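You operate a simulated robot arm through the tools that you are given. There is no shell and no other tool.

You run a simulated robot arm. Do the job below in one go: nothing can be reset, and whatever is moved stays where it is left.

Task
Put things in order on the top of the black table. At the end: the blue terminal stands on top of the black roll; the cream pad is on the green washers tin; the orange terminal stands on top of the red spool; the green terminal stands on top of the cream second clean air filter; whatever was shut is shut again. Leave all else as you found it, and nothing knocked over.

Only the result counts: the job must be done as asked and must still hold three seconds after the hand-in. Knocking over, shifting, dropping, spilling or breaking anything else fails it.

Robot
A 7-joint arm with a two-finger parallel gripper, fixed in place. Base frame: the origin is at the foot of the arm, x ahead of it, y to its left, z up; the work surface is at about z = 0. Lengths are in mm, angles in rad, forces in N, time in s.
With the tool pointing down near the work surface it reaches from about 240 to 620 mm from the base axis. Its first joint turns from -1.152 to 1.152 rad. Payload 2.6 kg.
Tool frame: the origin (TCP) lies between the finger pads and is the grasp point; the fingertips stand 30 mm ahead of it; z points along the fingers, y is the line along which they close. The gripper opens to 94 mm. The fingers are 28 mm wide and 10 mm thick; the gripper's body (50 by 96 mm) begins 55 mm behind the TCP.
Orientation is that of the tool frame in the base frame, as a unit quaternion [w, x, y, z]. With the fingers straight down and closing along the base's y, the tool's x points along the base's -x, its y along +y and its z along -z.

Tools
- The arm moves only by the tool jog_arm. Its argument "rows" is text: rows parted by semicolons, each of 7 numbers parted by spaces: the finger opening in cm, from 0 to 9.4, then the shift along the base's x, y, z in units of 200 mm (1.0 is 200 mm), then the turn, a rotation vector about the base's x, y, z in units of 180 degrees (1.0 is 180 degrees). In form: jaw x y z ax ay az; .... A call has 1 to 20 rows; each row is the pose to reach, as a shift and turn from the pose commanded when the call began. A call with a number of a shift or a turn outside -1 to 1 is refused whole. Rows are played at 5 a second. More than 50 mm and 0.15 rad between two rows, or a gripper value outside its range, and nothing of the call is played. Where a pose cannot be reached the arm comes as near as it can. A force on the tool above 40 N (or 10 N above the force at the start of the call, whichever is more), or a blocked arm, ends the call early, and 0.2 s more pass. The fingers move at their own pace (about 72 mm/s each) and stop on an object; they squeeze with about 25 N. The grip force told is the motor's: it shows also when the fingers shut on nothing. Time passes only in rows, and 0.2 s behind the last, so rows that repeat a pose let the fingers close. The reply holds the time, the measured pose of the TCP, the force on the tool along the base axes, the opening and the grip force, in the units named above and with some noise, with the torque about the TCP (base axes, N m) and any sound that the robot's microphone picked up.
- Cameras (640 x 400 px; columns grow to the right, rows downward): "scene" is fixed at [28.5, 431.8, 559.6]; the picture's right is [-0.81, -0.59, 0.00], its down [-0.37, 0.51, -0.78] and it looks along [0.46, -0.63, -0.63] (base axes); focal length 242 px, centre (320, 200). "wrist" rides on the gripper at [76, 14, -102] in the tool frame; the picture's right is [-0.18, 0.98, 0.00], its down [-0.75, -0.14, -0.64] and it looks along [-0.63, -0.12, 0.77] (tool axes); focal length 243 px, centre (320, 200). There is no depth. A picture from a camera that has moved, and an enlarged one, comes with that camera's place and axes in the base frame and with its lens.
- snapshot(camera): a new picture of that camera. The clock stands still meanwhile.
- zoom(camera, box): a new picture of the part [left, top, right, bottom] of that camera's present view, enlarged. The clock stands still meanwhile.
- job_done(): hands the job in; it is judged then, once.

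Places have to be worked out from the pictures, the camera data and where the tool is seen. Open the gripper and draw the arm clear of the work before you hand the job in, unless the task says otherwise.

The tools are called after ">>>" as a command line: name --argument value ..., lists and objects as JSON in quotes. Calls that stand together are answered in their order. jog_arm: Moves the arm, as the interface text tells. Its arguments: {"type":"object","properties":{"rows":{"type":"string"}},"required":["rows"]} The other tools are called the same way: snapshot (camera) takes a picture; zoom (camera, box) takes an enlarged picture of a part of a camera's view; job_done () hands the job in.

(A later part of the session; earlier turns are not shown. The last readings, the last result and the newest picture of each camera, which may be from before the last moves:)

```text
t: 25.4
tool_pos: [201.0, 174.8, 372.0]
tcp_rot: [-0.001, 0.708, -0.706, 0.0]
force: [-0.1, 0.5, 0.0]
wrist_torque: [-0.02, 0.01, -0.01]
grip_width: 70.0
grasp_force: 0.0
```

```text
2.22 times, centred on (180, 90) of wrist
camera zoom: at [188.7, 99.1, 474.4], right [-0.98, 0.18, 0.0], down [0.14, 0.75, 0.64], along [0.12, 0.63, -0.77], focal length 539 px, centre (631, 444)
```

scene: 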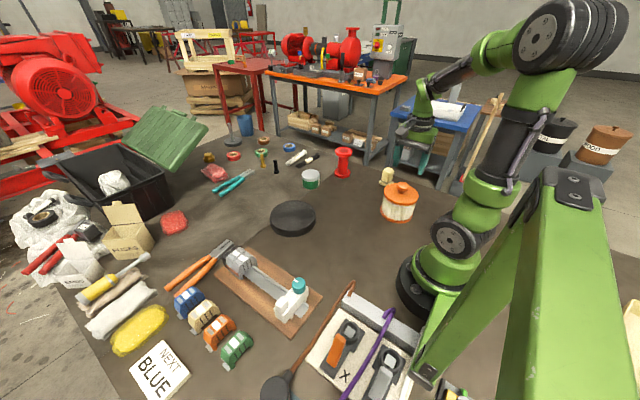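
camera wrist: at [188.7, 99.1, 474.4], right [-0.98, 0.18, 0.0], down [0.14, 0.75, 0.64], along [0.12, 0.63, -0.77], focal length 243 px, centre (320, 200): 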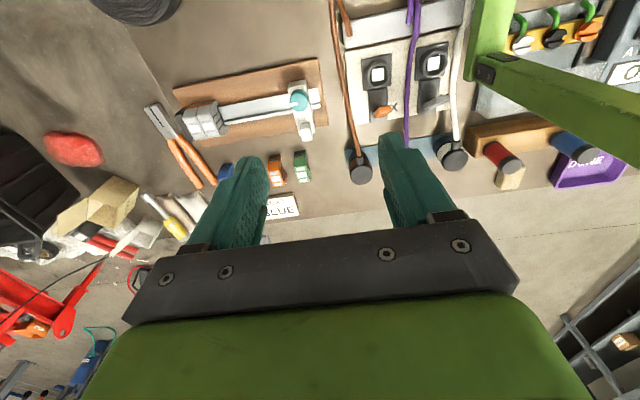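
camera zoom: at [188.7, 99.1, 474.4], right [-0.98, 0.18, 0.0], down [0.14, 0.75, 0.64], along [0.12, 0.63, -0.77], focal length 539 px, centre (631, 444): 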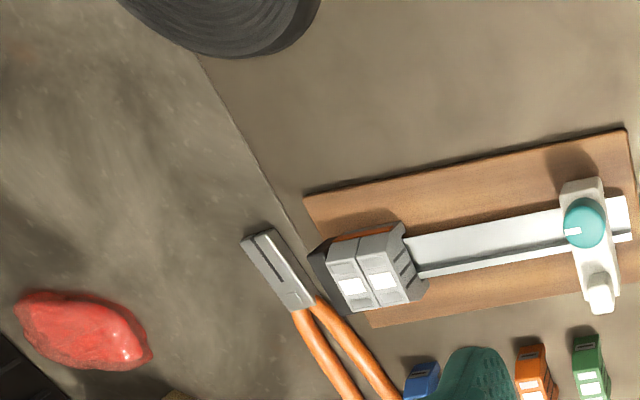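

The panel is a switch box with sockets and plug cables – not a container. I'll zoom into the right part of this view to check what else stands there.

>>> zoom --camera "wrist" --box '[440, 0, 640, 200]'

>>> zoom --camera "wrist" --box '[0, 100, 220, 300]'

>>> zoom --camera "scene" --box '[420, 280, 640, 400]'

```text
2.00 times, centred on (540, 100) of wrist
camera zoom: at [188.7, 99.1, 474.4], right [-0.98, 0.18, 0.0], down [0.14, 0.75, 0.64], along [0.12, 0.63, -0.77], focal length 485 px, centre (-120, 400)
```

zoom: 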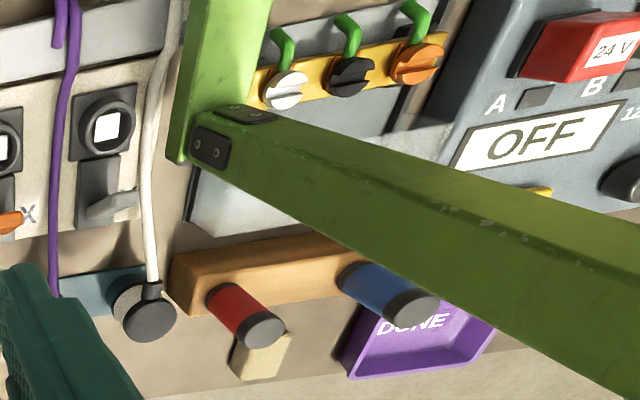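

```text
2.00 times, centred on (110, 200) of wrist
camera zoom: at [188.7, 99.1, 474.4], right [-0.98, 0.18, 0.0], down [0.14, 0.75, 0.64], along [0.12, 0.63, -0.77], focal length 485 px, centre (740, 200)
```

zoom: 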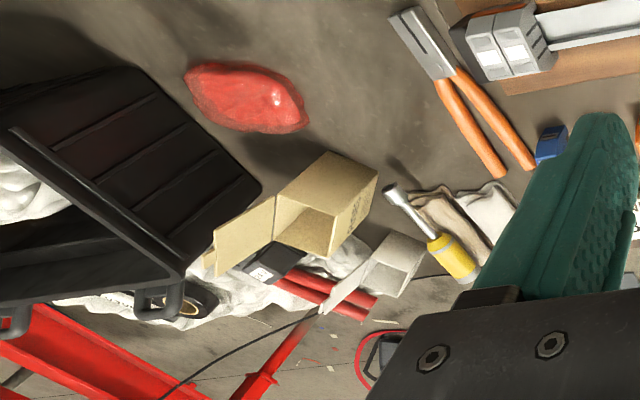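

```text
2.91 times, centred on (530, 340) of scene
camera zoom: at [28.5, 431.8, 559.6], right [-0.81, -0.59, 0.0], down [-0.37, 0.51, -0.78], along [0.46, -0.63, -0.63], focal length 704 px, centre (-291, -207)
```

zoom: 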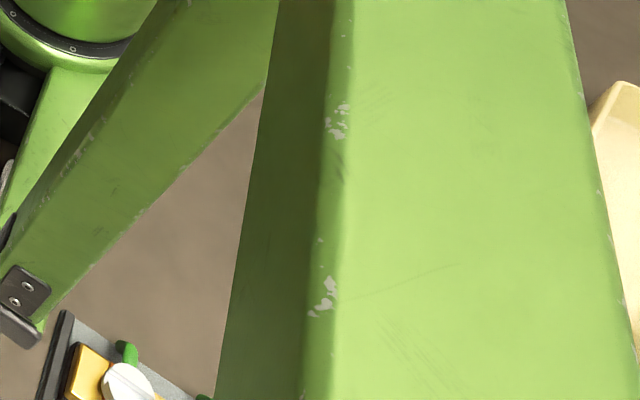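

Nothing else container-like is within reach here. I'll move over the terminals for a closer look, since the finger direction (closing along x) suits them.

>>> jog_arm --rows "7 0.14 0.1 -0.08 0 0 0; 7 0.28 0.2 -0.17 0 0 0; 7 0.42 0.31 -0.26 0 0 0; 7 0.56 0.42 -0.36 0 0 0; 7 0.7 0.52 -0.46 0 0 0; 7 0.82 0.625 -0.56 0 0 0; 7 0.82 0.625 -0.56 0 0 0"

>>> snapshot --camera "wrist"

>>> zoom --camera "wrist" --box '[190, 60, 450, 220]'

```text
t: 27.0
tool_pos: [366.2, 301.2, 259.3]
tcp_rot: [0.0, 0.707, -0.707, 0.0]
force: [0.5, -0.1, -0.2]
wrist_torque: [0.03, 0.03, 0.0]
grip_width: 69.7
grasp_force: 0.1
```

```text
taken
camera wrist: at [352.9, 225.1, 362.0], right [-0.98, 0.18, 0.0], down [0.14, 0.75, 0.64], along [0.12, 0.63, -0.77], focal length 243 px, centre (320, 200)
```

wrist: 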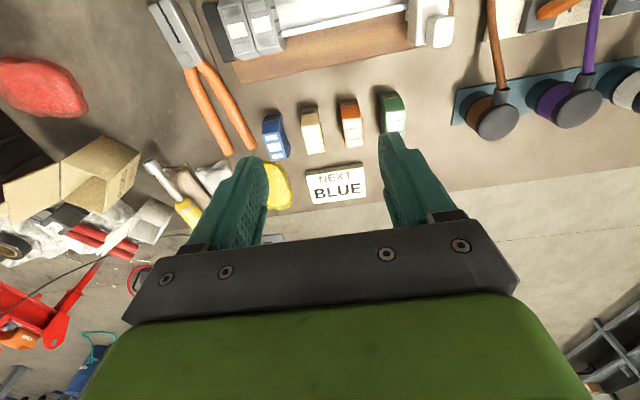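

```text
2.46 times, centred on (320, 140) of wrist
camera zoom: at [352.9, 225.1, 362.0], right [-0.98, 0.18, 0.0], down [0.14, 0.75, 0.64], along [0.12, 0.63, -0.77], focal length 597 px, centre (320, 348)
```

zoom: 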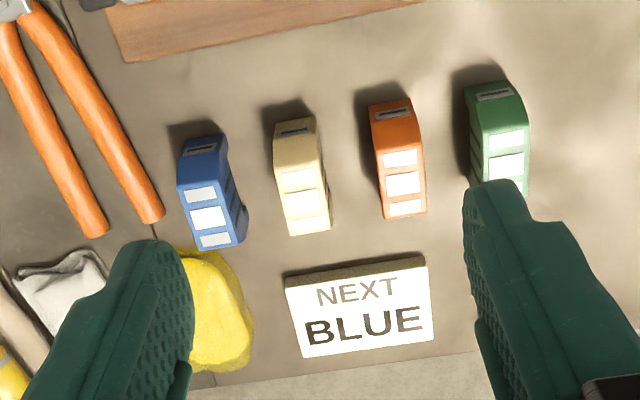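

Terminals lie at about x = 449 (blue), 392 (beige), 334 (orange), 277 (green), y ≈ 377, roughly 28 mm thick in x. I'll take a high zoom from the scene camera to get their shape and height.

>>> zoom --camera "scene" --box '[165, 280, 265, 370]'

>>> zoom --camera "wrist" --box '[255, 85, 345, 165]'

>>> zoom --camera "wrist" --box '[325, 75, 415, 155]'

```text
4.44 times, centred on (215, 325) of scene
camera zoom: at [28.5, 431.8, 559.6], right [-0.81, -0.59, 0.0], down [-0.37, 0.51, -0.78], along [0.46, -0.63, -0.63], focal length 1075 px, centre (787, -356)
```

zoom: 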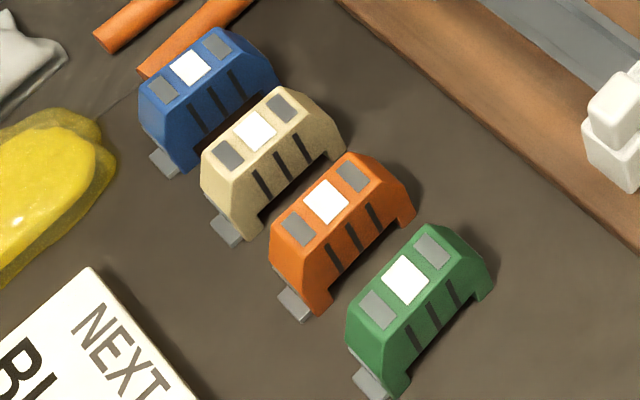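

```text
5.00 times, centred on (300, 125) of wrist
camera zoom: at [352.9, 225.1, 362.0], right [-0.98, 0.18, 0.0], down [0.14, 0.75, 0.64], along [0.12, 0.63, -0.77], focal length 1213 px, centre (420, 575)
```

zoom: 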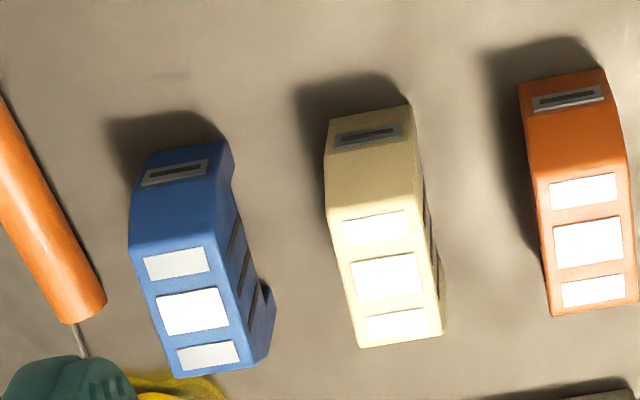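

```text
5.00 times, centred on (370, 115) of wrist
camera zoom: at [352.9, 225.1, 362.0], right [-0.98, 0.18, 0.0], down [0.14, 0.75, 0.64], along [0.12, 0.63, -0.77], focal length 1213 px, centre (70, 625)
```

zoom: 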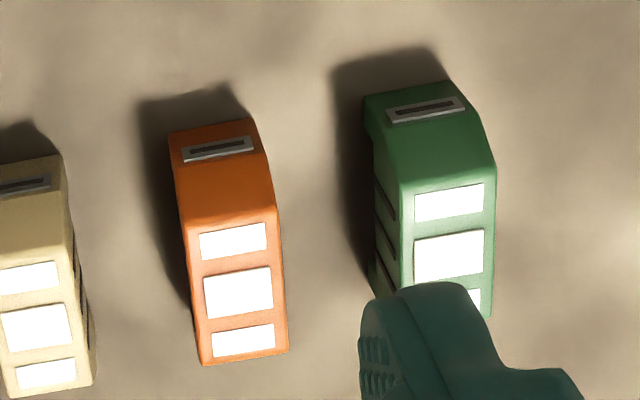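

Terminal tops are at z ≈ 45, centres: blue (448, 376), beige (391, 376), orange (335, 376), green (277, 376), all aligned with y, about 25 mm thick. I'll hover over the blue one with a 36 mm opening (the plier handle is near x ≈ 486) and check.

>>> jog_arm --rows "5 0.1 0.1 -0.15 0 0 0; 4 0.2 0.2 -0.3 0 0 0; 3.6 0.3 0.3 -0.48 0 0 0; 3.6 0.4 0.375 -0.65 0 0 0; 3.6 0.405 0.375 -0.7 0 0 0; 3.6 0.405 0.375 -0.7 0 0 0"

>>> snapshot --camera "wrist"

>>> zoom --camera "scene" --box '[140, 230, 260, 360]'

```text
t: 28.4
tool_pos: [444.9, 375.9, 119.9]
tcp_rot: [-0.001, -0.707, 0.707, 0.0]
force: [-1.4, 0.3, -0.9]
wrist_torque: [0.01, 0.01, 0.03]
grip_width: 35.9
grasp_force: 0.0
```

```text
taken
camera wrist: at [432.3, 300.0, 221.6], right [-0.98, 0.18, 0.0], down [0.14, 0.75, 0.64], along [0.12, 0.63, -0.77], focal length 243 px, centre (320, 200)
```

wrist: 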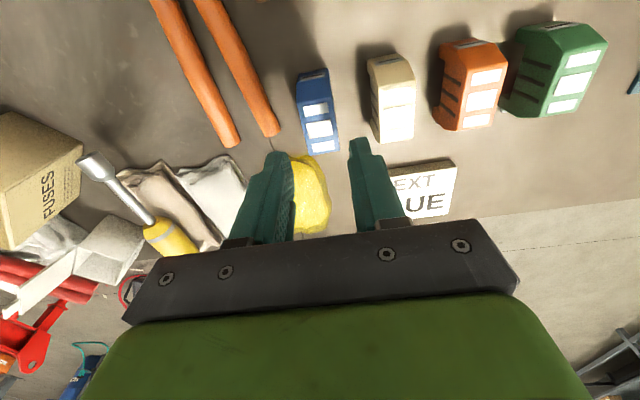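

```text
3.08 times, centred on (200, 295) of scene
camera zoom: at [28.5, 431.8, 559.6], right [-0.81, -0.59, 0.0], down [-0.37, 0.51, -0.78], along [0.46, -0.63, -0.63], focal length 744 px, centre (689, -92)
```

zoom: 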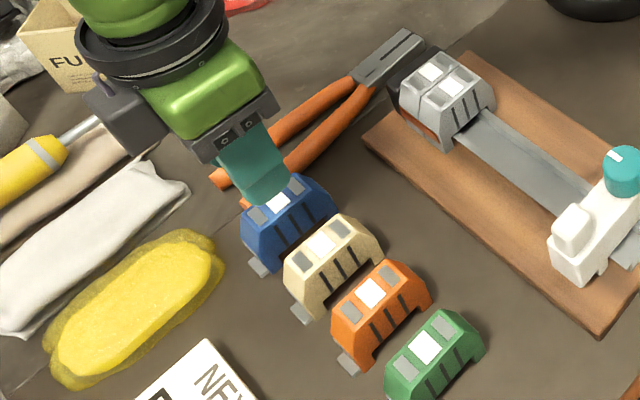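

The blue label shows at (320, 128), matching the tool axis; the handle is clear at x ≈ 487. I'll descend to TCP z = 40 and close.

>>> jog_arm --rows "3.6 0.003 0 -0.12 0 0 0; 3.6 0.005 0 -0.24 0 0 0; 3.6 0.005 0 -0.33 0 0 0; 3.6 0.005 0 -0.395 0 0 0; 3.6 0.005 0 -0.395 0 0 0; 1.5 0.005 0 -0.395 0 0 0; 1.5 0.005 0 -0.395 0 0 0; 1.5 0.005 0 -0.395 0 0 0"

>>> snapshot --camera "wrist"

>>> zoom --camera "scene" --box '[140, 230, 260, 360]'

```text
t: 30.2
tool_pos: [447.0, 376.7, 40.8]
tcp_rot: [0.0, 0.708, -0.706, 0.0]
force: [-0.3, -0.4, -0.2]
wrist_torque: [0.02, 0.01, 0.01]
grip_width: 29.7
grasp_force: 24.5
```

```text
taken
camera wrist: at [433.5, 300.9, 142.9], right [-0.98, 0.18, 0.0], down [0.14, 0.75, 0.64], along [0.12, 0.63, -0.77], focal length 243 px, centre (320, 200)
```

wrist: 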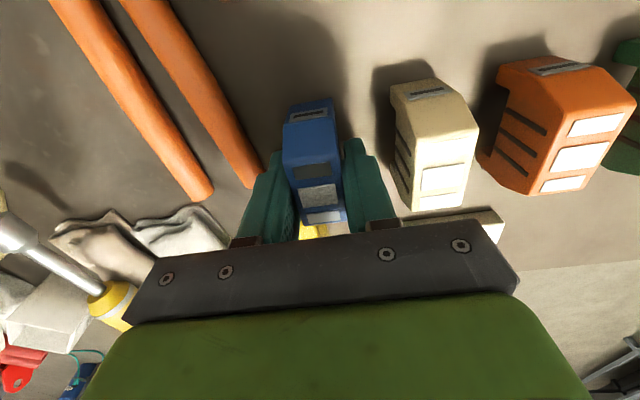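

```text
3.08 times, centred on (200, 295) of scene
camera zoom: at [28.5, 431.8, 559.6], right [-0.81, -0.59, 0.0], down [-0.37, 0.51, -0.78], along [0.46, -0.63, -0.63], focal length 744 px, centre (689, -92)
```

zoom: 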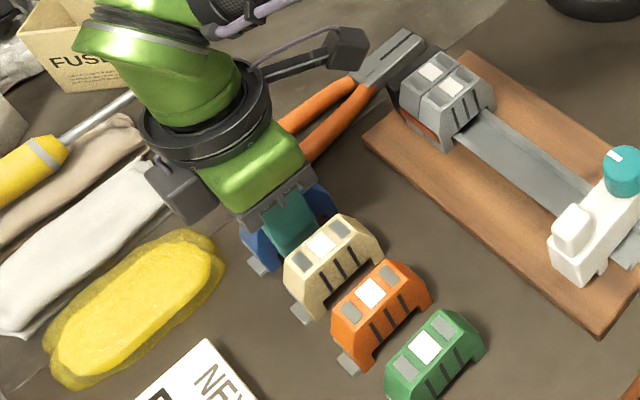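

The blue terminal is gripped (29.7 mm). I'll lift it straight up and start carrying it toward the roll.

>>> jog_arm --rows "1.5 0 0 0.05 0 0 0; 1.5 0 0 0.15 0 0 0; 1.5 0 0 0.3 0 0 0; 1.5 0 0 0.5 0 0 0; 1.5 0 0 0.7 0 0 0; 1.5 0 0 0.8 0 0 0; 1.5 -0.02 -0.2 0.8 0 0 0; 1.5 -0.04 -0.4 0.8 0 0 0; 1.5 -0.06 -0.6 0.8 0 0 0; 1.5 -0.08 -0.8 0.8 0 0 0; 1.5 -0.08 -1 0.8 0 0 0"

>>> snapshot --camera "wrist"

>>> snapshot --camera "scene"

```text
t: 32.6
tool_pos: [433.3, 174.5, 199.8]
tcp_rot: [0.0, 0.708, -0.707, 0.0]
force: [0.0, 0.0, 0.1]
wrist_torque: [-0.02, 0.01, -0.02]
grip_width: 29.7
grasp_force: 25.2
```

```text
taken
camera wrist: at [419.5, 98.7, 303.0], right [-0.98, 0.18, 0.0], down [0.14, 0.75, 0.64], along [0.12, 0.63, -0.77], focal length 243 px, centre (320, 200)
```

wrist: 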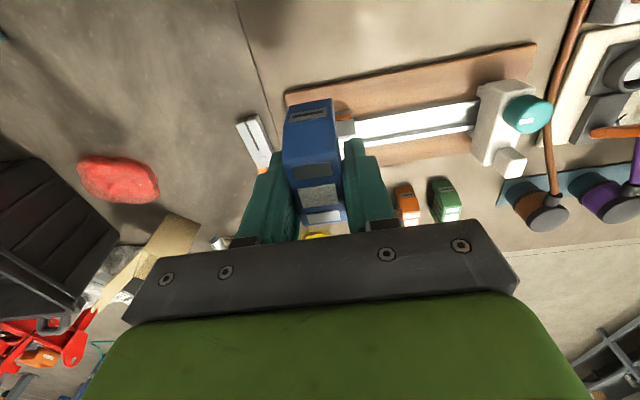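

```text
taken
```

scene: 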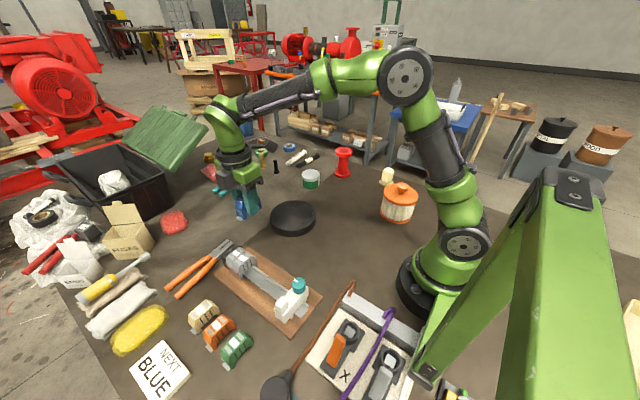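

Held firmly. Continuing over the roll at about (431, 10), then checking alignment.

>>> jog_arm --rows "1.5 0 -0.2 0 0 0 0; 1.5 0 -0.4 0 0 0 0; 1.5 -0.01 -0.6 -0.1 0 0 0; 1.5 -0.01 -0.75 -0.2 0 0 0; 1.5 -0.01 -0.82 -0.3 0 0 0; 1.5 -0.01 -0.82 -0.3 0 0 0"

>>> snapshot --camera "wrist"

>>> zoom --camera "scene" --box '[240, 130, 350, 250]'

```text
t: 34.0
tool_pos: [428.5, 10.9, 139.4]
tcp_rot: [0.0, -0.707, 0.707, 0.001]
force: [0.4, -0.2, -0.5]
wrist_torque: [0.0, 0.0, 0.01]
grip_width: 29.7
grasp_force: 25.1
```

```text
taken
camera wrist: at [415.9, -64.7, 241.6], right [-0.98, 0.18, 0.0], down [0.14, 0.75, 0.64], along [0.12, 0.63, -0.77], focal length 243 px, centre (320, 200)
```

wrist: 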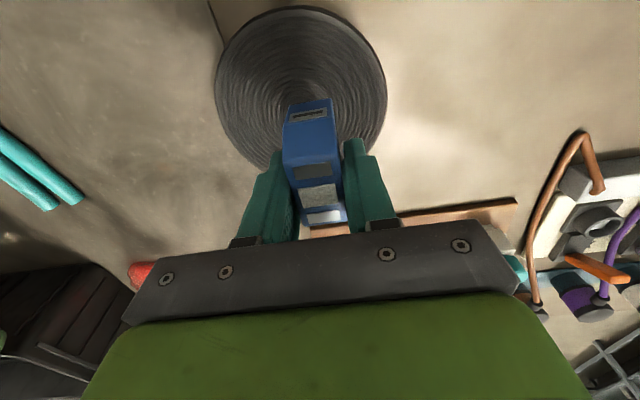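

```text
3.33 times, centred on (295, 190) of scene
camera zoom: at [28.5, 431.8, 559.6], right [-0.81, -0.59, 0.0], down [-0.37, 0.51, -0.78], along [0.46, -0.63, -0.63], focal length 806 px, centre (403, 233)
```

zoom: 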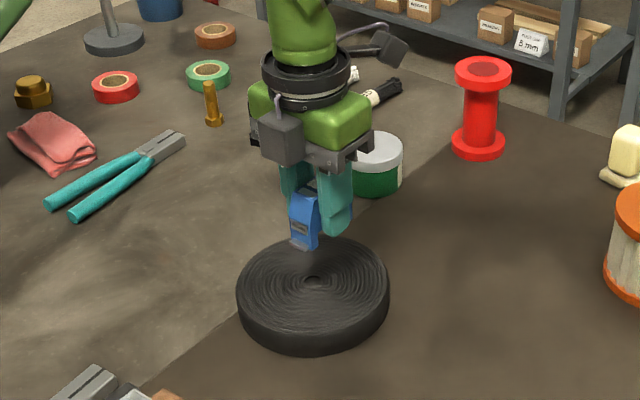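

The roll's top centre works out to about (441, 2). I'll shift there and lower most of the way, then approach in small steps.

>>> jog_arm --rows "1.5 0.03 -0.02 -0.05 0 0 0; 1.5 0.06 -0.045 -0.1 0 0 0; 1.5 0.06 -0.045 -0.2 0 0 0; 1.5 0.06 -0.045 -0.24 0 0 0; 1.5 0.06 -0.045 -0.24 0 0 0"

>>> zoom --camera "scene" --box '[255, 150, 345, 250]'

>>> snapshot --camera "wrist"

```text
t: 35.2
tool_pos: [441.6, 3.1, 91.7]
tcp_rot: [0.0, 0.707, -0.707, 0.001]
force: [-0.1, 0.8, -1.2]
wrist_torque: [-0.01, -0.04, -0.01]
grip_width: 30.1
grasp_force: 25.4
```

```text
4.00 times, centred on (300, 200) of scene
camera zoom: at [28.5, 431.8, 559.6], right [-0.81, -0.59, 0.0], down [-0.37, 0.51, -0.78], along [0.46, -0.63, -0.63], focal length 968 px, centre (400, 200)
```

zoom: 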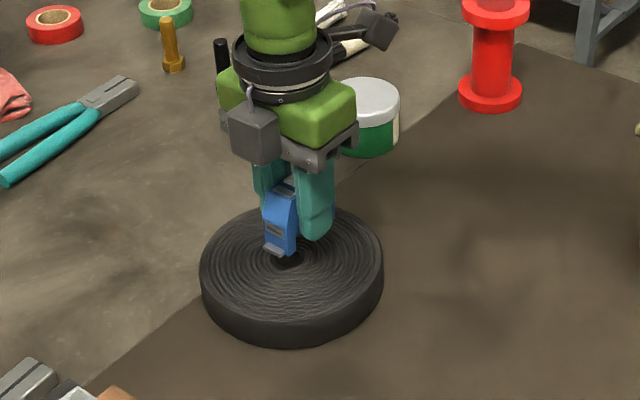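

```text
taken
camera wrist: at [428.2, -72.0, 194.4], right [-0.98, 0.18, 0.0], down [0.14, 0.75, 0.64], along [0.12, 0.63, -0.77], focal length 243 px, centre (320, 200)
```

wrist: 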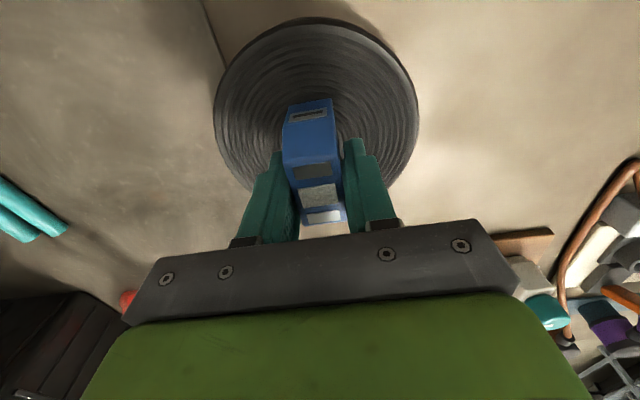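

Terminal is over the roll's centre with its bottom at about z = 51. Lowering in small steps and watching the force.

>>> jog_arm --rows "1.5 0 0 -0.015 0 0 0; 1.5 0 0 -0.03 0 0 0; 1.5 0 0 -0.045 0 0 0; 1.5 0 0 -0.055 0 0 0; 1.5 0 0 -0.055 0 0 0"

>>> zoom --camera "scene" --box '[260, 170, 330, 240]'

```text
t: 36.4
tool_pos: [442.7, 3.0, 80.4]
tcp_rot: [0.0, 0.707, -0.707, 0.0]
force: [-0.7, -0.1, -1.2]
wrist_torque: [0.0, 0.01, 0.01]
grip_width: 29.9
grasp_force: 24.9
```

```text
5.71 times, centred on (295, 205) of scene
camera zoom: at [28.5, 431.8, 559.6], right [-0.81, -0.59, 0.0], down [-0.37, 0.51, -0.78], along [0.46, -0.63, -0.63], focal length 1382 px, centre (463, 171)
```

zoom: 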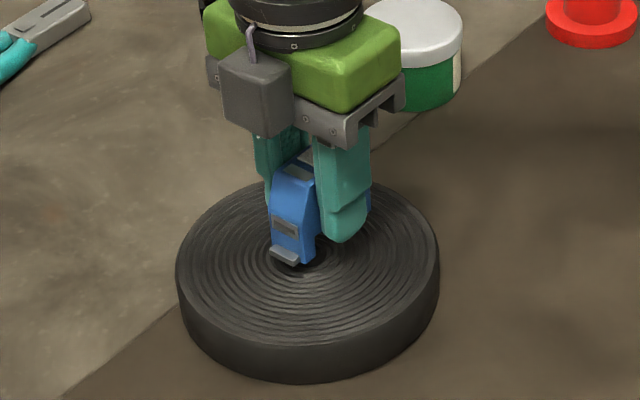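

No contact yet (force ≈ -1 N). Continuing down in small steps.

>>> jog_arm --rows "1.5 0 0 -0.01 0 0 0; 1.5 0 0 -0.02 0 0 0; 1.5 0 0 -0.025 0 0 0; 1.5 0 0 -0.025 0 0 0"

>>> zoom --camera "scene" --box '[260, 170, 330, 240]'

```text
t: 37.4
tool_pos: [441.4, 2.8, 76.1]
tcp_rot: [0.0, -0.706, 0.708, 0.0]
force: [-0.3, -0.1, -0.4]
wrist_torque: [-0.01, 0.0, -0.02]
grip_width: 29.6
grasp_force: 25.1
```

```text
5.71 times, centred on (295, 205) of scene
camera zoom: at [28.5, 431.8, 559.6], right [-0.81, -0.59, 0.0], down [-0.37, 0.51, -0.78], along [0.46, -0.63, -0.63], focal length 1382 px, centre (463, 171)
```

zoom: 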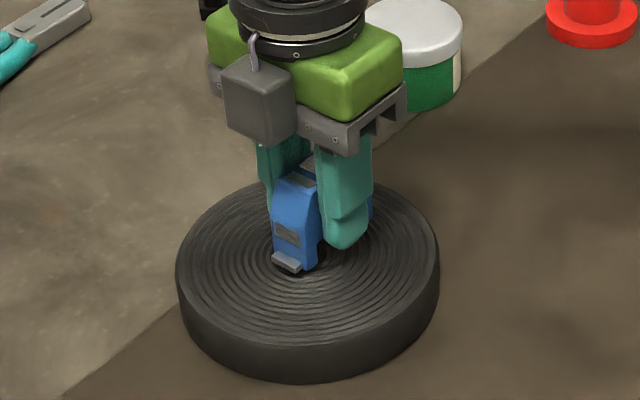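

The roll's side looks about 26 mm high, so contact should come near TCP z ≈ 67. Continuing down slowly.

>>> jog_arm --rows "1.5 0 0 -0.01 0 0 0; 1.5 0 0 -0.02 0 0 0; 1.5 0 0 -0.03 0 0 0; 1.5 0 0 -0.036 0 0 0; 1.5 0 0 -0.036 0 0 0"

>>> zoom --camera "scene" --box '[260, 170, 330, 240]'

```text
t: 38.6
tool_pos: [440.8, 3.3, 69.9]
tcp_rot: [0.0, 0.708, -0.707, 0.0]
force: [-2.2, -0.5, 5.5]
wrist_torque: [0.01, 0.01, 0.0]
grip_width: 29.7
grasp_force: 25.0
```

```text
5.71 times, centred on (295, 205) of scene
camera zoom: at [28.5, 431.8, 559.6], right [-0.81, -0.59, 0.0], down [-0.37, 0.51, -0.78], along [0.46, -0.63, -0.63], focal length 1382 px, centre (463, 171)
```

zoom: 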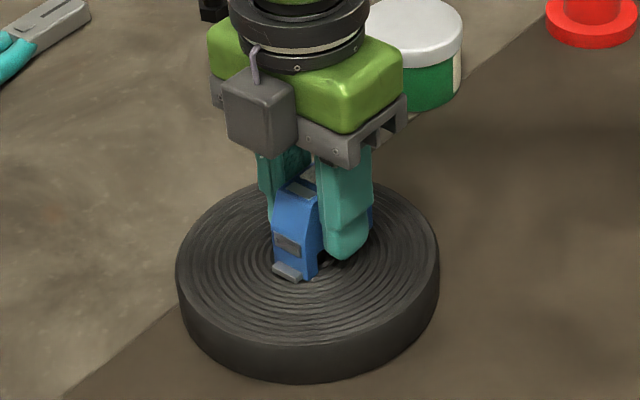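

Contact: +5.5 N at TCP z ≈ 70. I'll open and retreat straight up.

>>> jog_arm --rows "2.9 0 0 0.003 0 0 0; 3.4 0 0 0.003 0 0 0; 4.2 0 0 0.003 0 0 0; 4.2 0 0 0.003 0 0 0; 4.2 0 0 0.05 0 0 0; 4.2 0 0 0.15 0 0 0; 4.2 0 0 0.3 0 0 0; 4.2 0 0 0.5 0 0 0; 4.2 0 0 0.65 0 0 0"

>>> zoom --camera "scene" --box '[255, 160, 345, 250]'

>>> snapshot --camera "wrist"

```text
t: 40.6
tool_pos: [440.9, 1.8, 198.8]
tcp_rot: [0.001, 0.707, -0.707, 0.0]
force: [-0.2, -0.1, 0.7]
wrist_torque: [0.03, 0.01, -0.01]
grip_width: 42.2
grasp_force: 0.1
```

```text
4.44 times, centred on (300, 205) of scene
camera zoom: at [28.5, 431.8, 559.6], right [-0.81, -0.59, 0.0], down [-0.37, 0.51, -0.78], along [0.46, -0.63, -0.63], focal length 1075 px, centre (409, 178)
```

zoom: 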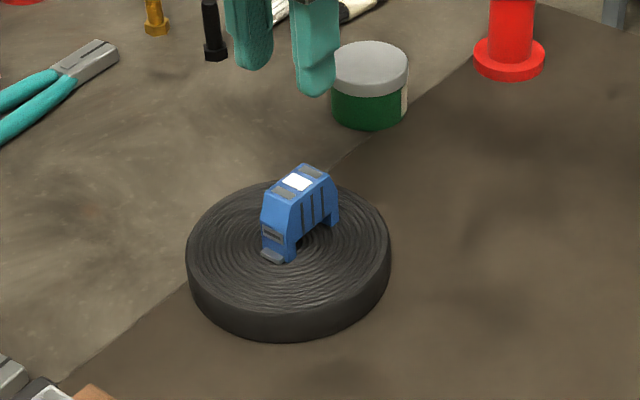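

```text
taken
camera wrist: at [428.0, -74.2, 301.7], right [-0.98, 0.18, 0.0], down [0.14, 0.75, 0.64], along [0.12, 0.63, -0.77], focal length 243 px, centre (320, 200)
```

wrist: 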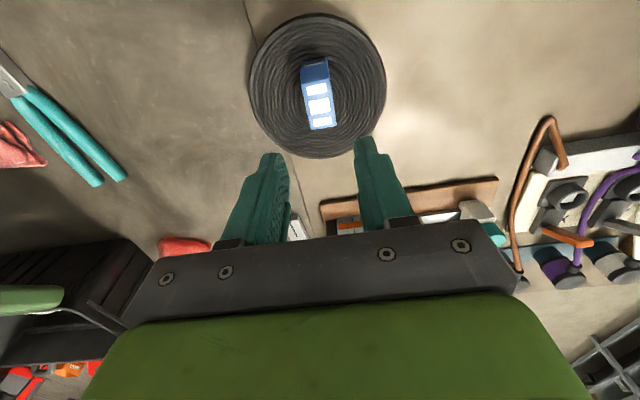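

The blue terminal stands well centred on the roll. Next I'll look at the red spool and the tin: moving right while turning the wrist back to yaw 0.

>>> jog_arm --rows "4.2 -0.02 -0.083 0.02 0 0 -0.0417; 4.2 -0.04 -0.167 0.03 0 0 -0.0833; 4.2 -0.06 -0.25 0.05 0 0 -0.125; 4.2 -0.08 -0.333 0.06 0 0 -0.1667; 4.2 -0.1 -0.417 0.08 0 0 -0.2083; 4.2 -0.12 -0.5 0.1 0 0 -0.25; 4.2 -0.14 -0.583 0.11 0 0 -0.2917; 4.2 -0.16 -0.667 0.12 0 0 -0.3333; 4.2 -0.19 -0.75 0.13 0 0 -0.375; 4.2 -0.22 -0.833 0.14 0 0 -0.4167; 4.2 -0.26 -0.917 0.15 0 0 -0.4583; 4.2 -0.3 -1 0.15 0 0 -0.5; 4.2 -0.3 -1 0.15 0 0 -0.5"

>>> snapshot --camera "wrist"

```text
t: 43.4
tool_pos: [381.8, -197.5, 228.4]
tcp_rot: [-0.001, 0.001, 1.0, -0.001]
force: [-0.7, -0.2, -0.3]
wrist_torque: [0.02, 0.01, -0.01]
grip_width: 41.8
grasp_force: 0.0
```

```text
taken
camera wrist: at [306.4, -182.1, 331.4], right [0.19, 0.98, 0.0], down [0.75, -0.14, 0.64], along [0.63, -0.12, -0.77], focal length 243 px, centre (320, 200)
```

wrist: 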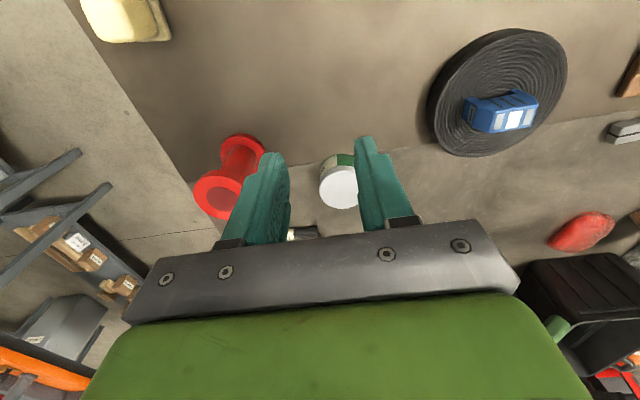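

The tin is centred in view here; I'll zoom on it and also move a bit to see the spool.

>>> zoom --camera "wrist" --box '[280, 120, 400, 220]'

>>> jog_arm --rows "6 -0.05 -0.2 0.02 0 0 0; 6 -0.1 -0.4 0.04 0 0 0; 6 -0.12 -0.52 0.05 0 0 0; 6 -0.12 -0.52 0.05 0 0 0"

>>> snapshot --camera "wrist"

>>> zoom --camera "wrist" --box '[260, 120, 400, 220]'

```text
4.00 times, centred on (340, 170) of wrist
camera zoom: at [306.4, -182.1, 331.4], right [0.19, 0.98, 0.0], down [0.75, -0.14, 0.64], along [0.63, -0.12, -0.77], focal length 970 px, centre (240, 320)
```

zoom: 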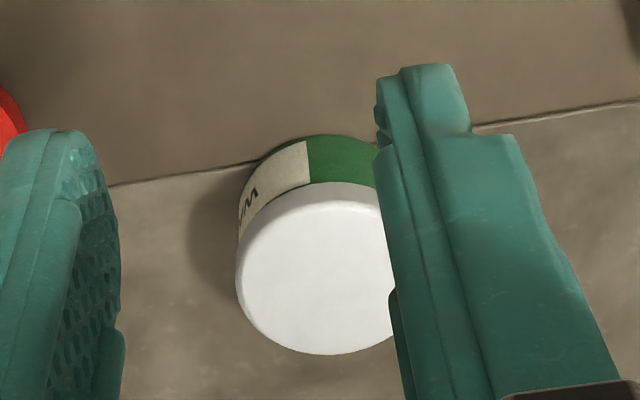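

```text
t: 44.4
tool_pos: [359.8, -301.2, 237.1]
tcp_rot: [0.0, 0.0, 1.0, 0.0]
force: [0.3, 1.1, -0.9]
wrist_torque: [-0.02, -0.03, -0.01]
grip_width: 60.0
grasp_force: 0.1
```

```text
taken
camera wrist: at [284.4, -287.0, 340.3], right [0.18, 0.98, 0.0], down [0.75, -0.14, 0.64], along [0.63, -0.12, -0.77], focal length 243 px, centre (320, 200)
```

wrist: 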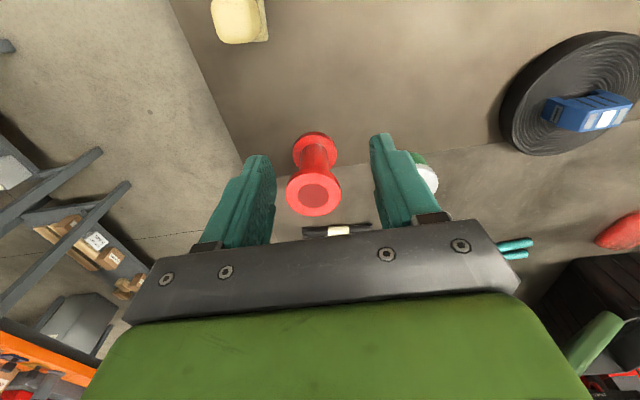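

```text
4.00 times, centred on (330, 170) of wrist
camera zoom: at [284.4, -287.0, 340.3], right [0.18, 0.98, 0.0], down [0.75, -0.14, 0.64], along [0.63, -0.12, -0.77], focal length 970 px, centre (280, 320)
```

zoom: 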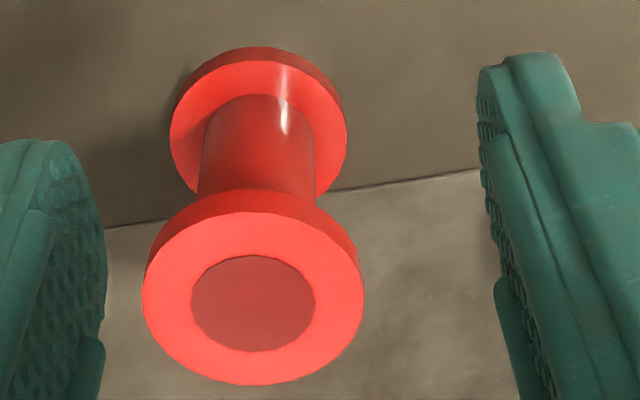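

Spool: flange about 66 mm across, top z ≈ 108, centre near (462, -327). Tin: top z ≈ 40, centre near (526, -194). Next I want a close view of the cream block/pad, so I'll move the camera to about 250 mm from it.

>>> jog_arm --rows "9 -0.15 -0.06 -0.05 0 0 0; 9 -0.3 -0.12 -0.12 0 0 0; 9 -0.45 -0.18 -0.24 0 0 0; 9 -0.58 -0.24 -0.38 0 0 0; 9 -0.7 -0.28 -0.5 0 0 0; 9 -0.775 -0.3 -0.6 0 0 0; 9 -0.775 -0.3 -0.6 0 0 0"

>>> snapshot --camera "wrist"

>>> zoom --camera "wrist" --box '[260, 120, 400, 220]'

```text
t: 46.0
tool_pos: [201.5, -359.3, 119.4]
tcp_rot: [0.0, 0.0, 1.0, 0.0]
force: [-0.3, 0.3, 0.3]
wrist_torque: [0.04, 0.0, -0.01]
grip_width: 90.1
grasp_force: 0.1
```

```text
taken
camera wrist: at [127.0, -344.4, 222.4], right [0.18, 0.98, 0.0], down [0.75, -0.14, 0.64], along [0.63, -0.12, -0.77], focal length 243 px, centre (320, 200)
```

wrist: 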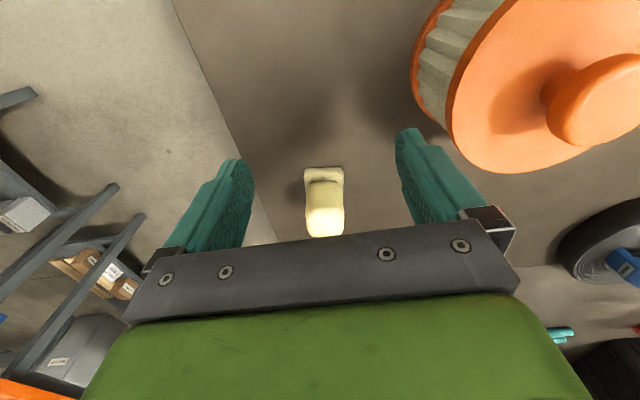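

```text
4.00 times, centred on (330, 170) of wrist
camera zoom: at [127.0, -344.4, 222.4], right [0.18, 0.98, 0.0], down [0.75, -0.14, 0.64], along [0.63, -0.12, -0.77], focal length 970 px, centre (280, 320)
```

zoom: 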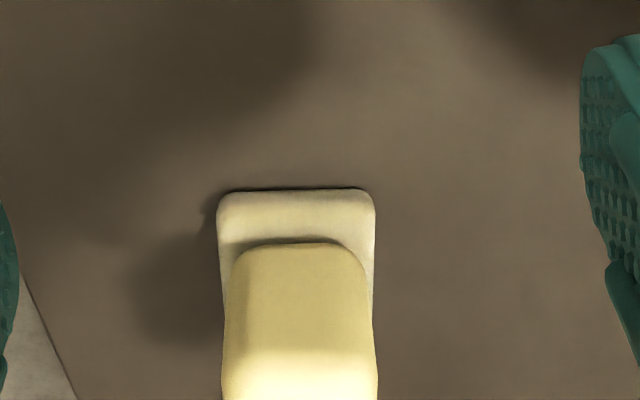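

The cream object is a square pad with a block handle – one stamp-like piece, so I take it as the "cream pad". Let me check the tin closely, since it is the one other thing in reach with a lid.

>>> zoom --camera "scene" --box '[290, 155, 335, 195]'

>>> zoom --camera "scene" --box '[320, 135, 370, 185]'

>>> zoom --camera "scene" --box '[365, 155, 425, 195]'

```text
10.00 times, centred on (312, 175) of scene
camera zoom: at [28.5, 431.8, 559.6], right [-0.81, -0.59, 0.0], down [-0.37, 0.51, -0.78], along [0.46, -0.63, -0.63], focal length 2419 px, centre (395, 450)
```

zoom: 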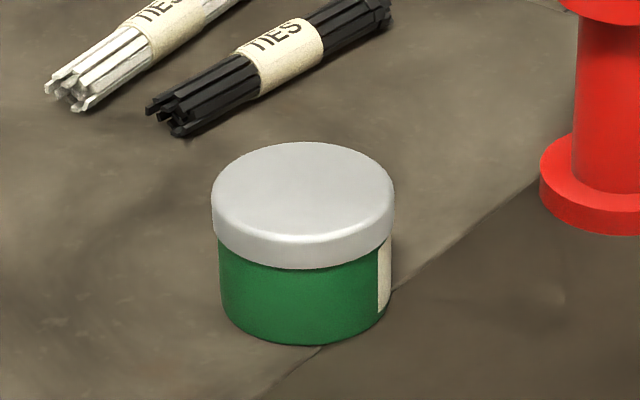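

```text
8.00 times, centred on (345, 160) of scene
camera zoom: at [28.5, 431.8, 559.6], right [-0.81, -0.59, 0.0], down [-0.37, 0.51, -0.78], along [0.46, -0.63, -0.63], focal length 1935 px, centre (120, 520)
```

zoom: 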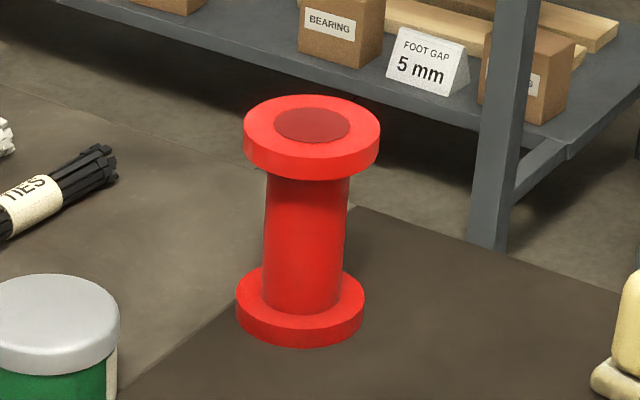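

```text
10.00 times, centred on (395, 175) of scene
camera zoom: at [28.5, 431.8, 559.6], right [-0.81, -0.59, 0.0], down [-0.37, 0.51, -0.78], along [0.46, -0.63, -0.63], focal length 2419 px, centre (-430, 450)
```

zoom: 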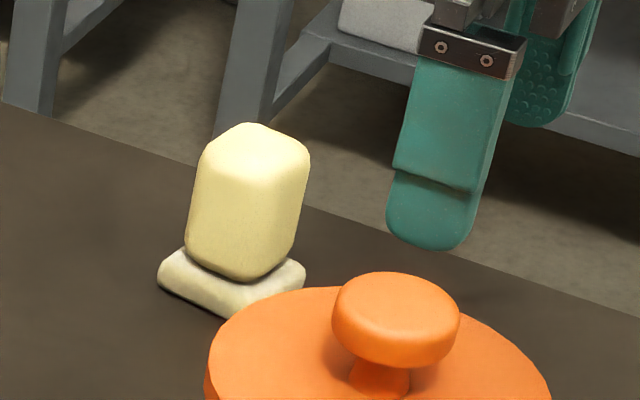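

The knob top is flat, the spool's centre is flush, and the pad sits at about (286, -367), turned about -9°. I'll hover over the pad with the gripper turned to match.

>>> jog_arm --rows "8 0.05 0 0.12 0 0 -0.01; 8 0.15 -0.01 0.2 0 0 -0.02; 7 0.28 -0.02 0.2 0 0 -0.035; 7 0.4 -0.035 0.2 0 0 -0.05; 7 0.42 -0.04 0.2 0 0 -0.05; 7 0.42 -0.04 0.2 0 0 -0.05"

>>> snapshot --camera "wrist"

>>> zoom --camera "wrist" --box '[260, 60, 380, 160]'

```text
t: 47.4
tool_pos: [286.2, -368.2, 160.5]
tcp_rot: [0.0, 0.078, 0.997, 0.0]
force: [0.2, -0.7, 0.9]
wrist_torque: [-0.01, 0.01, -0.01]
grip_width: 69.9
grasp_force: 0.0
```

```text
taken
camera wrist: at [214.5, -341.4, 262.9], right [0.34, 0.94, 0.0], down [0.72, -0.26, 0.64], along [0.6, -0.22, -0.77], focal length 243 px, centre (320, 200)
```

wrist: 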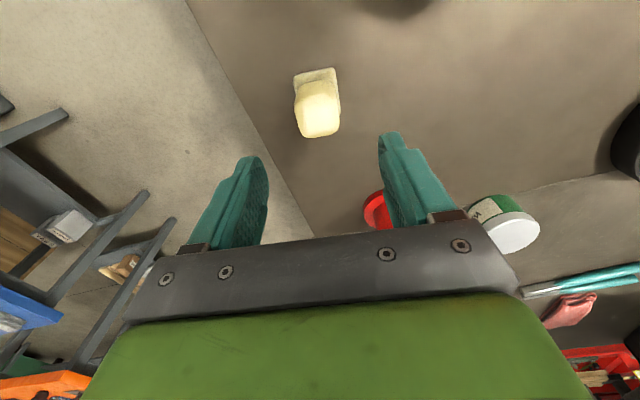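

```text
4.00 times, centred on (320, 110) of wrist
camera zoom: at [214.5, -341.4, 262.9], right [0.34, 0.94, 0.0], down [0.72, -0.26, 0.64], along [0.6, -0.22, -0.77], focal length 970 px, centre (320, 560)
```

zoom: 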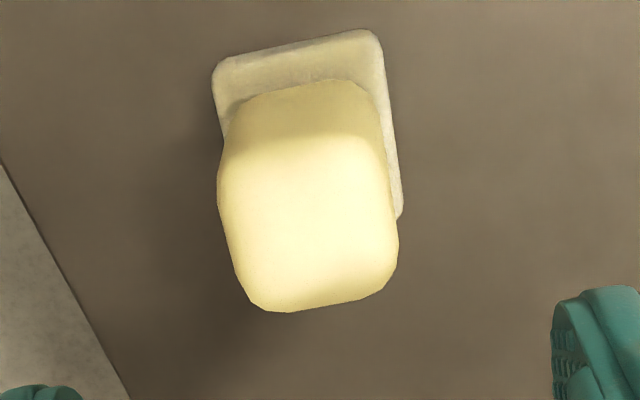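

The gripper is aligned with the pad (edges match), with only about a 2.5 mm lateral offset. I'll descend to grip the block with the fingertips just above the pad foot, then close.

>>> jog_arm --rows "7 0 -0.012 -0.15 0 0 0; 7 0 -0.012 -0.3 0 0 0; 7 0 -0.012 -0.42 0 0 0; 7 0 -0.012 -0.52 0 0 0; 7 0 -0.012 -0.57 0 0 0; 3 0 -0.012 -0.57 0 0 0; 3 0 -0.012 -0.57 0 0 0; 3 0 -0.012 -0.57 0 0 0; 3 0 -0.012 -0.57 0 0 0"

>>> snapshot --camera "wrist"

>>> zoom --camera "scene" --box '[355, 140, 425, 200]'

```text
t: 49.4
tool_pos: [288.3, -371.8, 43.6]
tcp_rot: [0.0, 0.078, 0.997, 0.0]
force: [-0.2, 0.1, -0.1]
wrist_torque: [0.0, 0.03, 0.01]
grip_width: 39.6
grasp_force: 25.4
```

```text
taken
camera wrist: at [215.6, -344.8, 147.8], right [0.34, 0.94, 0.0], down [0.72, -0.26, 0.64], along [0.6, -0.22, -0.77], focal length 243 px, centre (320, 200)
```

wrist: 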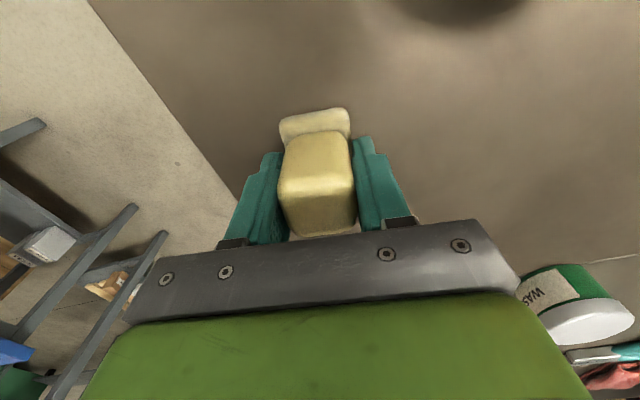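

```text
6.67 times, centred on (390, 170) of scene
camera zoom: at [28.5, 431.8, 559.6], right [-0.81, -0.59, 0.0], down [-0.37, 0.51, -0.78], along [0.46, -0.63, -0.63], focal length 1612 px, centre (-147, 400)
```

zoom: 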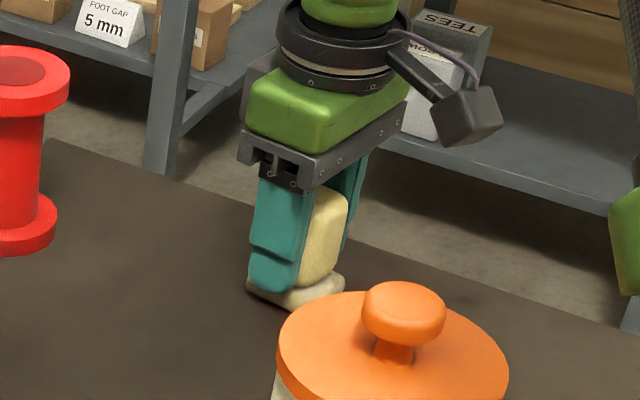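

Gripped at 39.6 mm. I'll lift about 10 mm and see whether the foot comes up with the block.

>>> jog_arm --rows "3 0 0 0.01 0 0 0; 3 0 0 0.025 0 0 0; 3 0 0 0.05 0 0 0; 3 0 0 0.05 0 0 0"

>>> zoom --camera "scene" --box '[355, 140, 425, 200]'

>>> zoom --camera "wrist" --box '[240, 80, 400, 240]'

```text
t: 50.4
tool_pos: [287.0, -372.7, 53.8]
tcp_rot: [0.0, 0.079, 0.997, 0.0]
force: [0.1, -0.3, -0.8]
wrist_torque: [0.0, -0.02, 0.0]
grip_width: 39.4
grasp_force: 25.5
```

```text
6.67 times, centred on (390, 170) of scene
camera zoom: at [28.5, 431.8, 559.6], right [-0.81, -0.59, 0.0], down [-0.37, 0.51, -0.78], along [0.46, -0.63, -0.63], focal length 1612 px, centre (-147, 400)
```

zoom: 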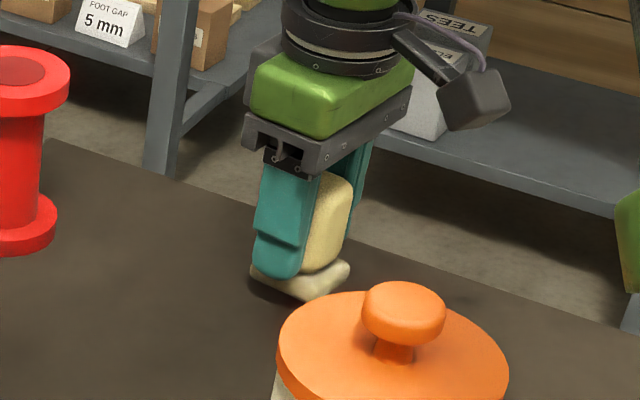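

```text
2.50 times, centred on (320, 160) of wrist
camera zoom: at [214.7, -344.8, 157.7], right [0.34, 0.94, 0.0], down [0.72, -0.26, 0.64], along [0.6, -0.22, -0.77], focal length 606 px, centre (320, 300)
```

zoom: 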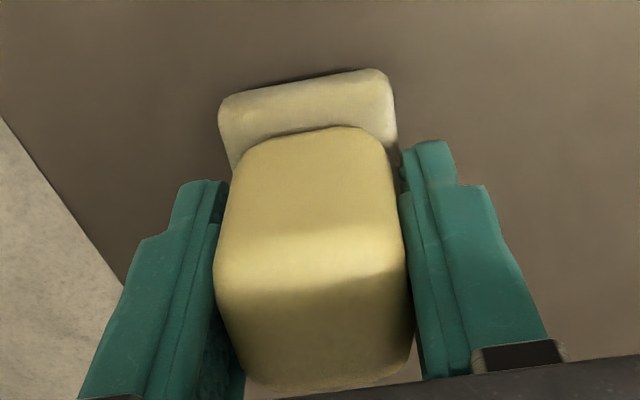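

The foot lifts with the block, so it's one piece: the cream pad. I'll raise it to z ≈ 180 and carry it toward the tin, passing clear of the spool.

>>> jog_arm --rows "3 0 0 0.1 0 0 0; 3 0 0 0.25 0 0 0; 3 0 0 0.45 0 0 0; 3 0 0 0.65 0 0 0; 3 0.1 0.1 0.65 0 0 0; 3 0.25 0.22 0.65 0 0 0; 3 0.4 0.35 0.65 0 0 0; 3 0.55 0.48 0.65 0 0 0; 3 0.7 0.6 0.65 0 0 0; 3 0.85 0.7 0.65 0 0 0; 3 0.95 0.78 0.65 0 0 0; 3 0.95 0.78 0.65 0 0 0"

>>> snapshot --camera "wrist"

>>> snapshot --camera "scene"

```text
t: 53.0
tool_pos: [476.0, -214.4, 183.5]
tcp_rot: [0.0, 0.078, 0.997, 0.0]
force: [0.1, -0.2, 0.1]
wrist_torque: [-0.01, -0.02, 0.04]
grip_width: 39.4
grasp_force: 24.9
```

```text
taken
camera wrist: at [404.9, -188.2, 287.0], right [0.34, 0.94, 0.0], down [0.72, -0.26, 0.64], along [0.6, -0.22, -0.77], focal length 243 px, centre (320, 200)
```

wrist: 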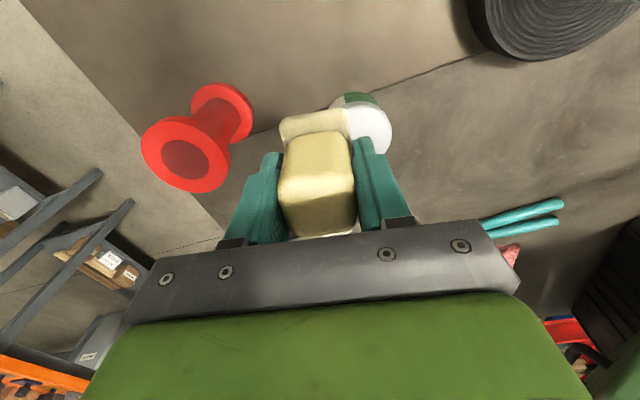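

```text
taken
```

scene: 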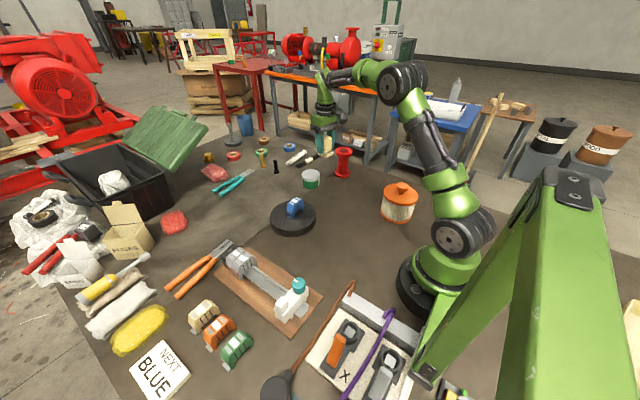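

Carrying fine. I'll zoom on the tin's visible part in this view to pin its centre.

>>> zoom --camera "wrist" --box '[300, 80, 420, 180]'

```text
4.00 times, centred on (360, 130) of wrist
camera zoom: at [404.9, -188.2, 287.0], right [0.34, 0.94, 0.0], down [0.72, -0.26, 0.64], along [0.6, -0.22, -0.77], focal length 970 px, centre (160, 480)
```

zoom: 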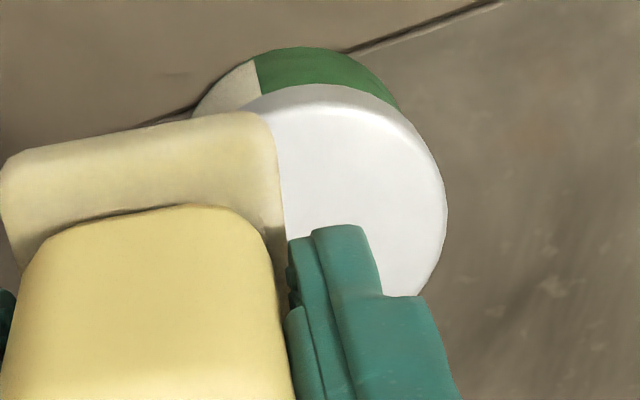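

Tin centre works out to about (516, -187), top z ≈ 53–56. I'll move over it and come down to a hover of roughly 15 mm.

>>> jog_arm --rows "3 0.1 0.07 0 0 0 0; 3 0.2 0.137 0 0 0 0; 3 0.2 0.137 -0.12 0 0 0; 3 0.2 0.137 -0.24 0 0 0; 3 0.2 0.137 -0.32 0 0 0; 3 0.2 0.137 -0.32 0 0 0"

>>> zoom --camera "scene" --box '[275, 130, 345, 200]'

>>> snapshot --camera "wrist"

```text
t: 54.4
tool_pos: [515.4, -188.2, 119.9]
tcp_rot: [0.0, 0.078, 0.997, 0.0]
force: [-0.2, -0.5, -0.6]
wrist_torque: [-0.02, 0.02, 0.0]
grip_width: 39.2
grasp_force: 25.2
```

```text
5.71 times, centred on (310, 165) of scene
camera zoom: at [28.5, 431.8, 559.6], right [-0.81, -0.59, 0.0], down [-0.37, 0.51, -0.78], along [0.46, -0.63, -0.63], focal length 1382 px, centre (377, 400)
```

zoom: 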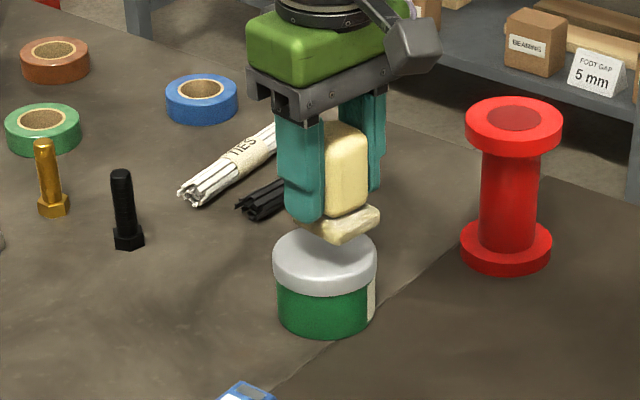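

```text
taken
camera wrist: at [444.1, -162.5, 223.9], right [0.34, 0.94, 0.0], down [0.72, -0.26, 0.64], along [0.6, -0.22, -0.77], focal length 243 px, centre (320, 200)
```

wrist: 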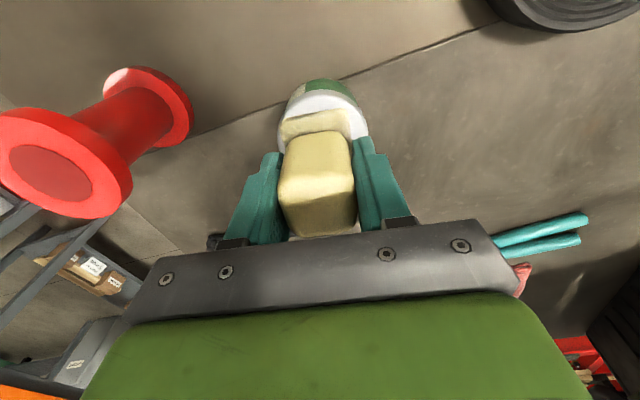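

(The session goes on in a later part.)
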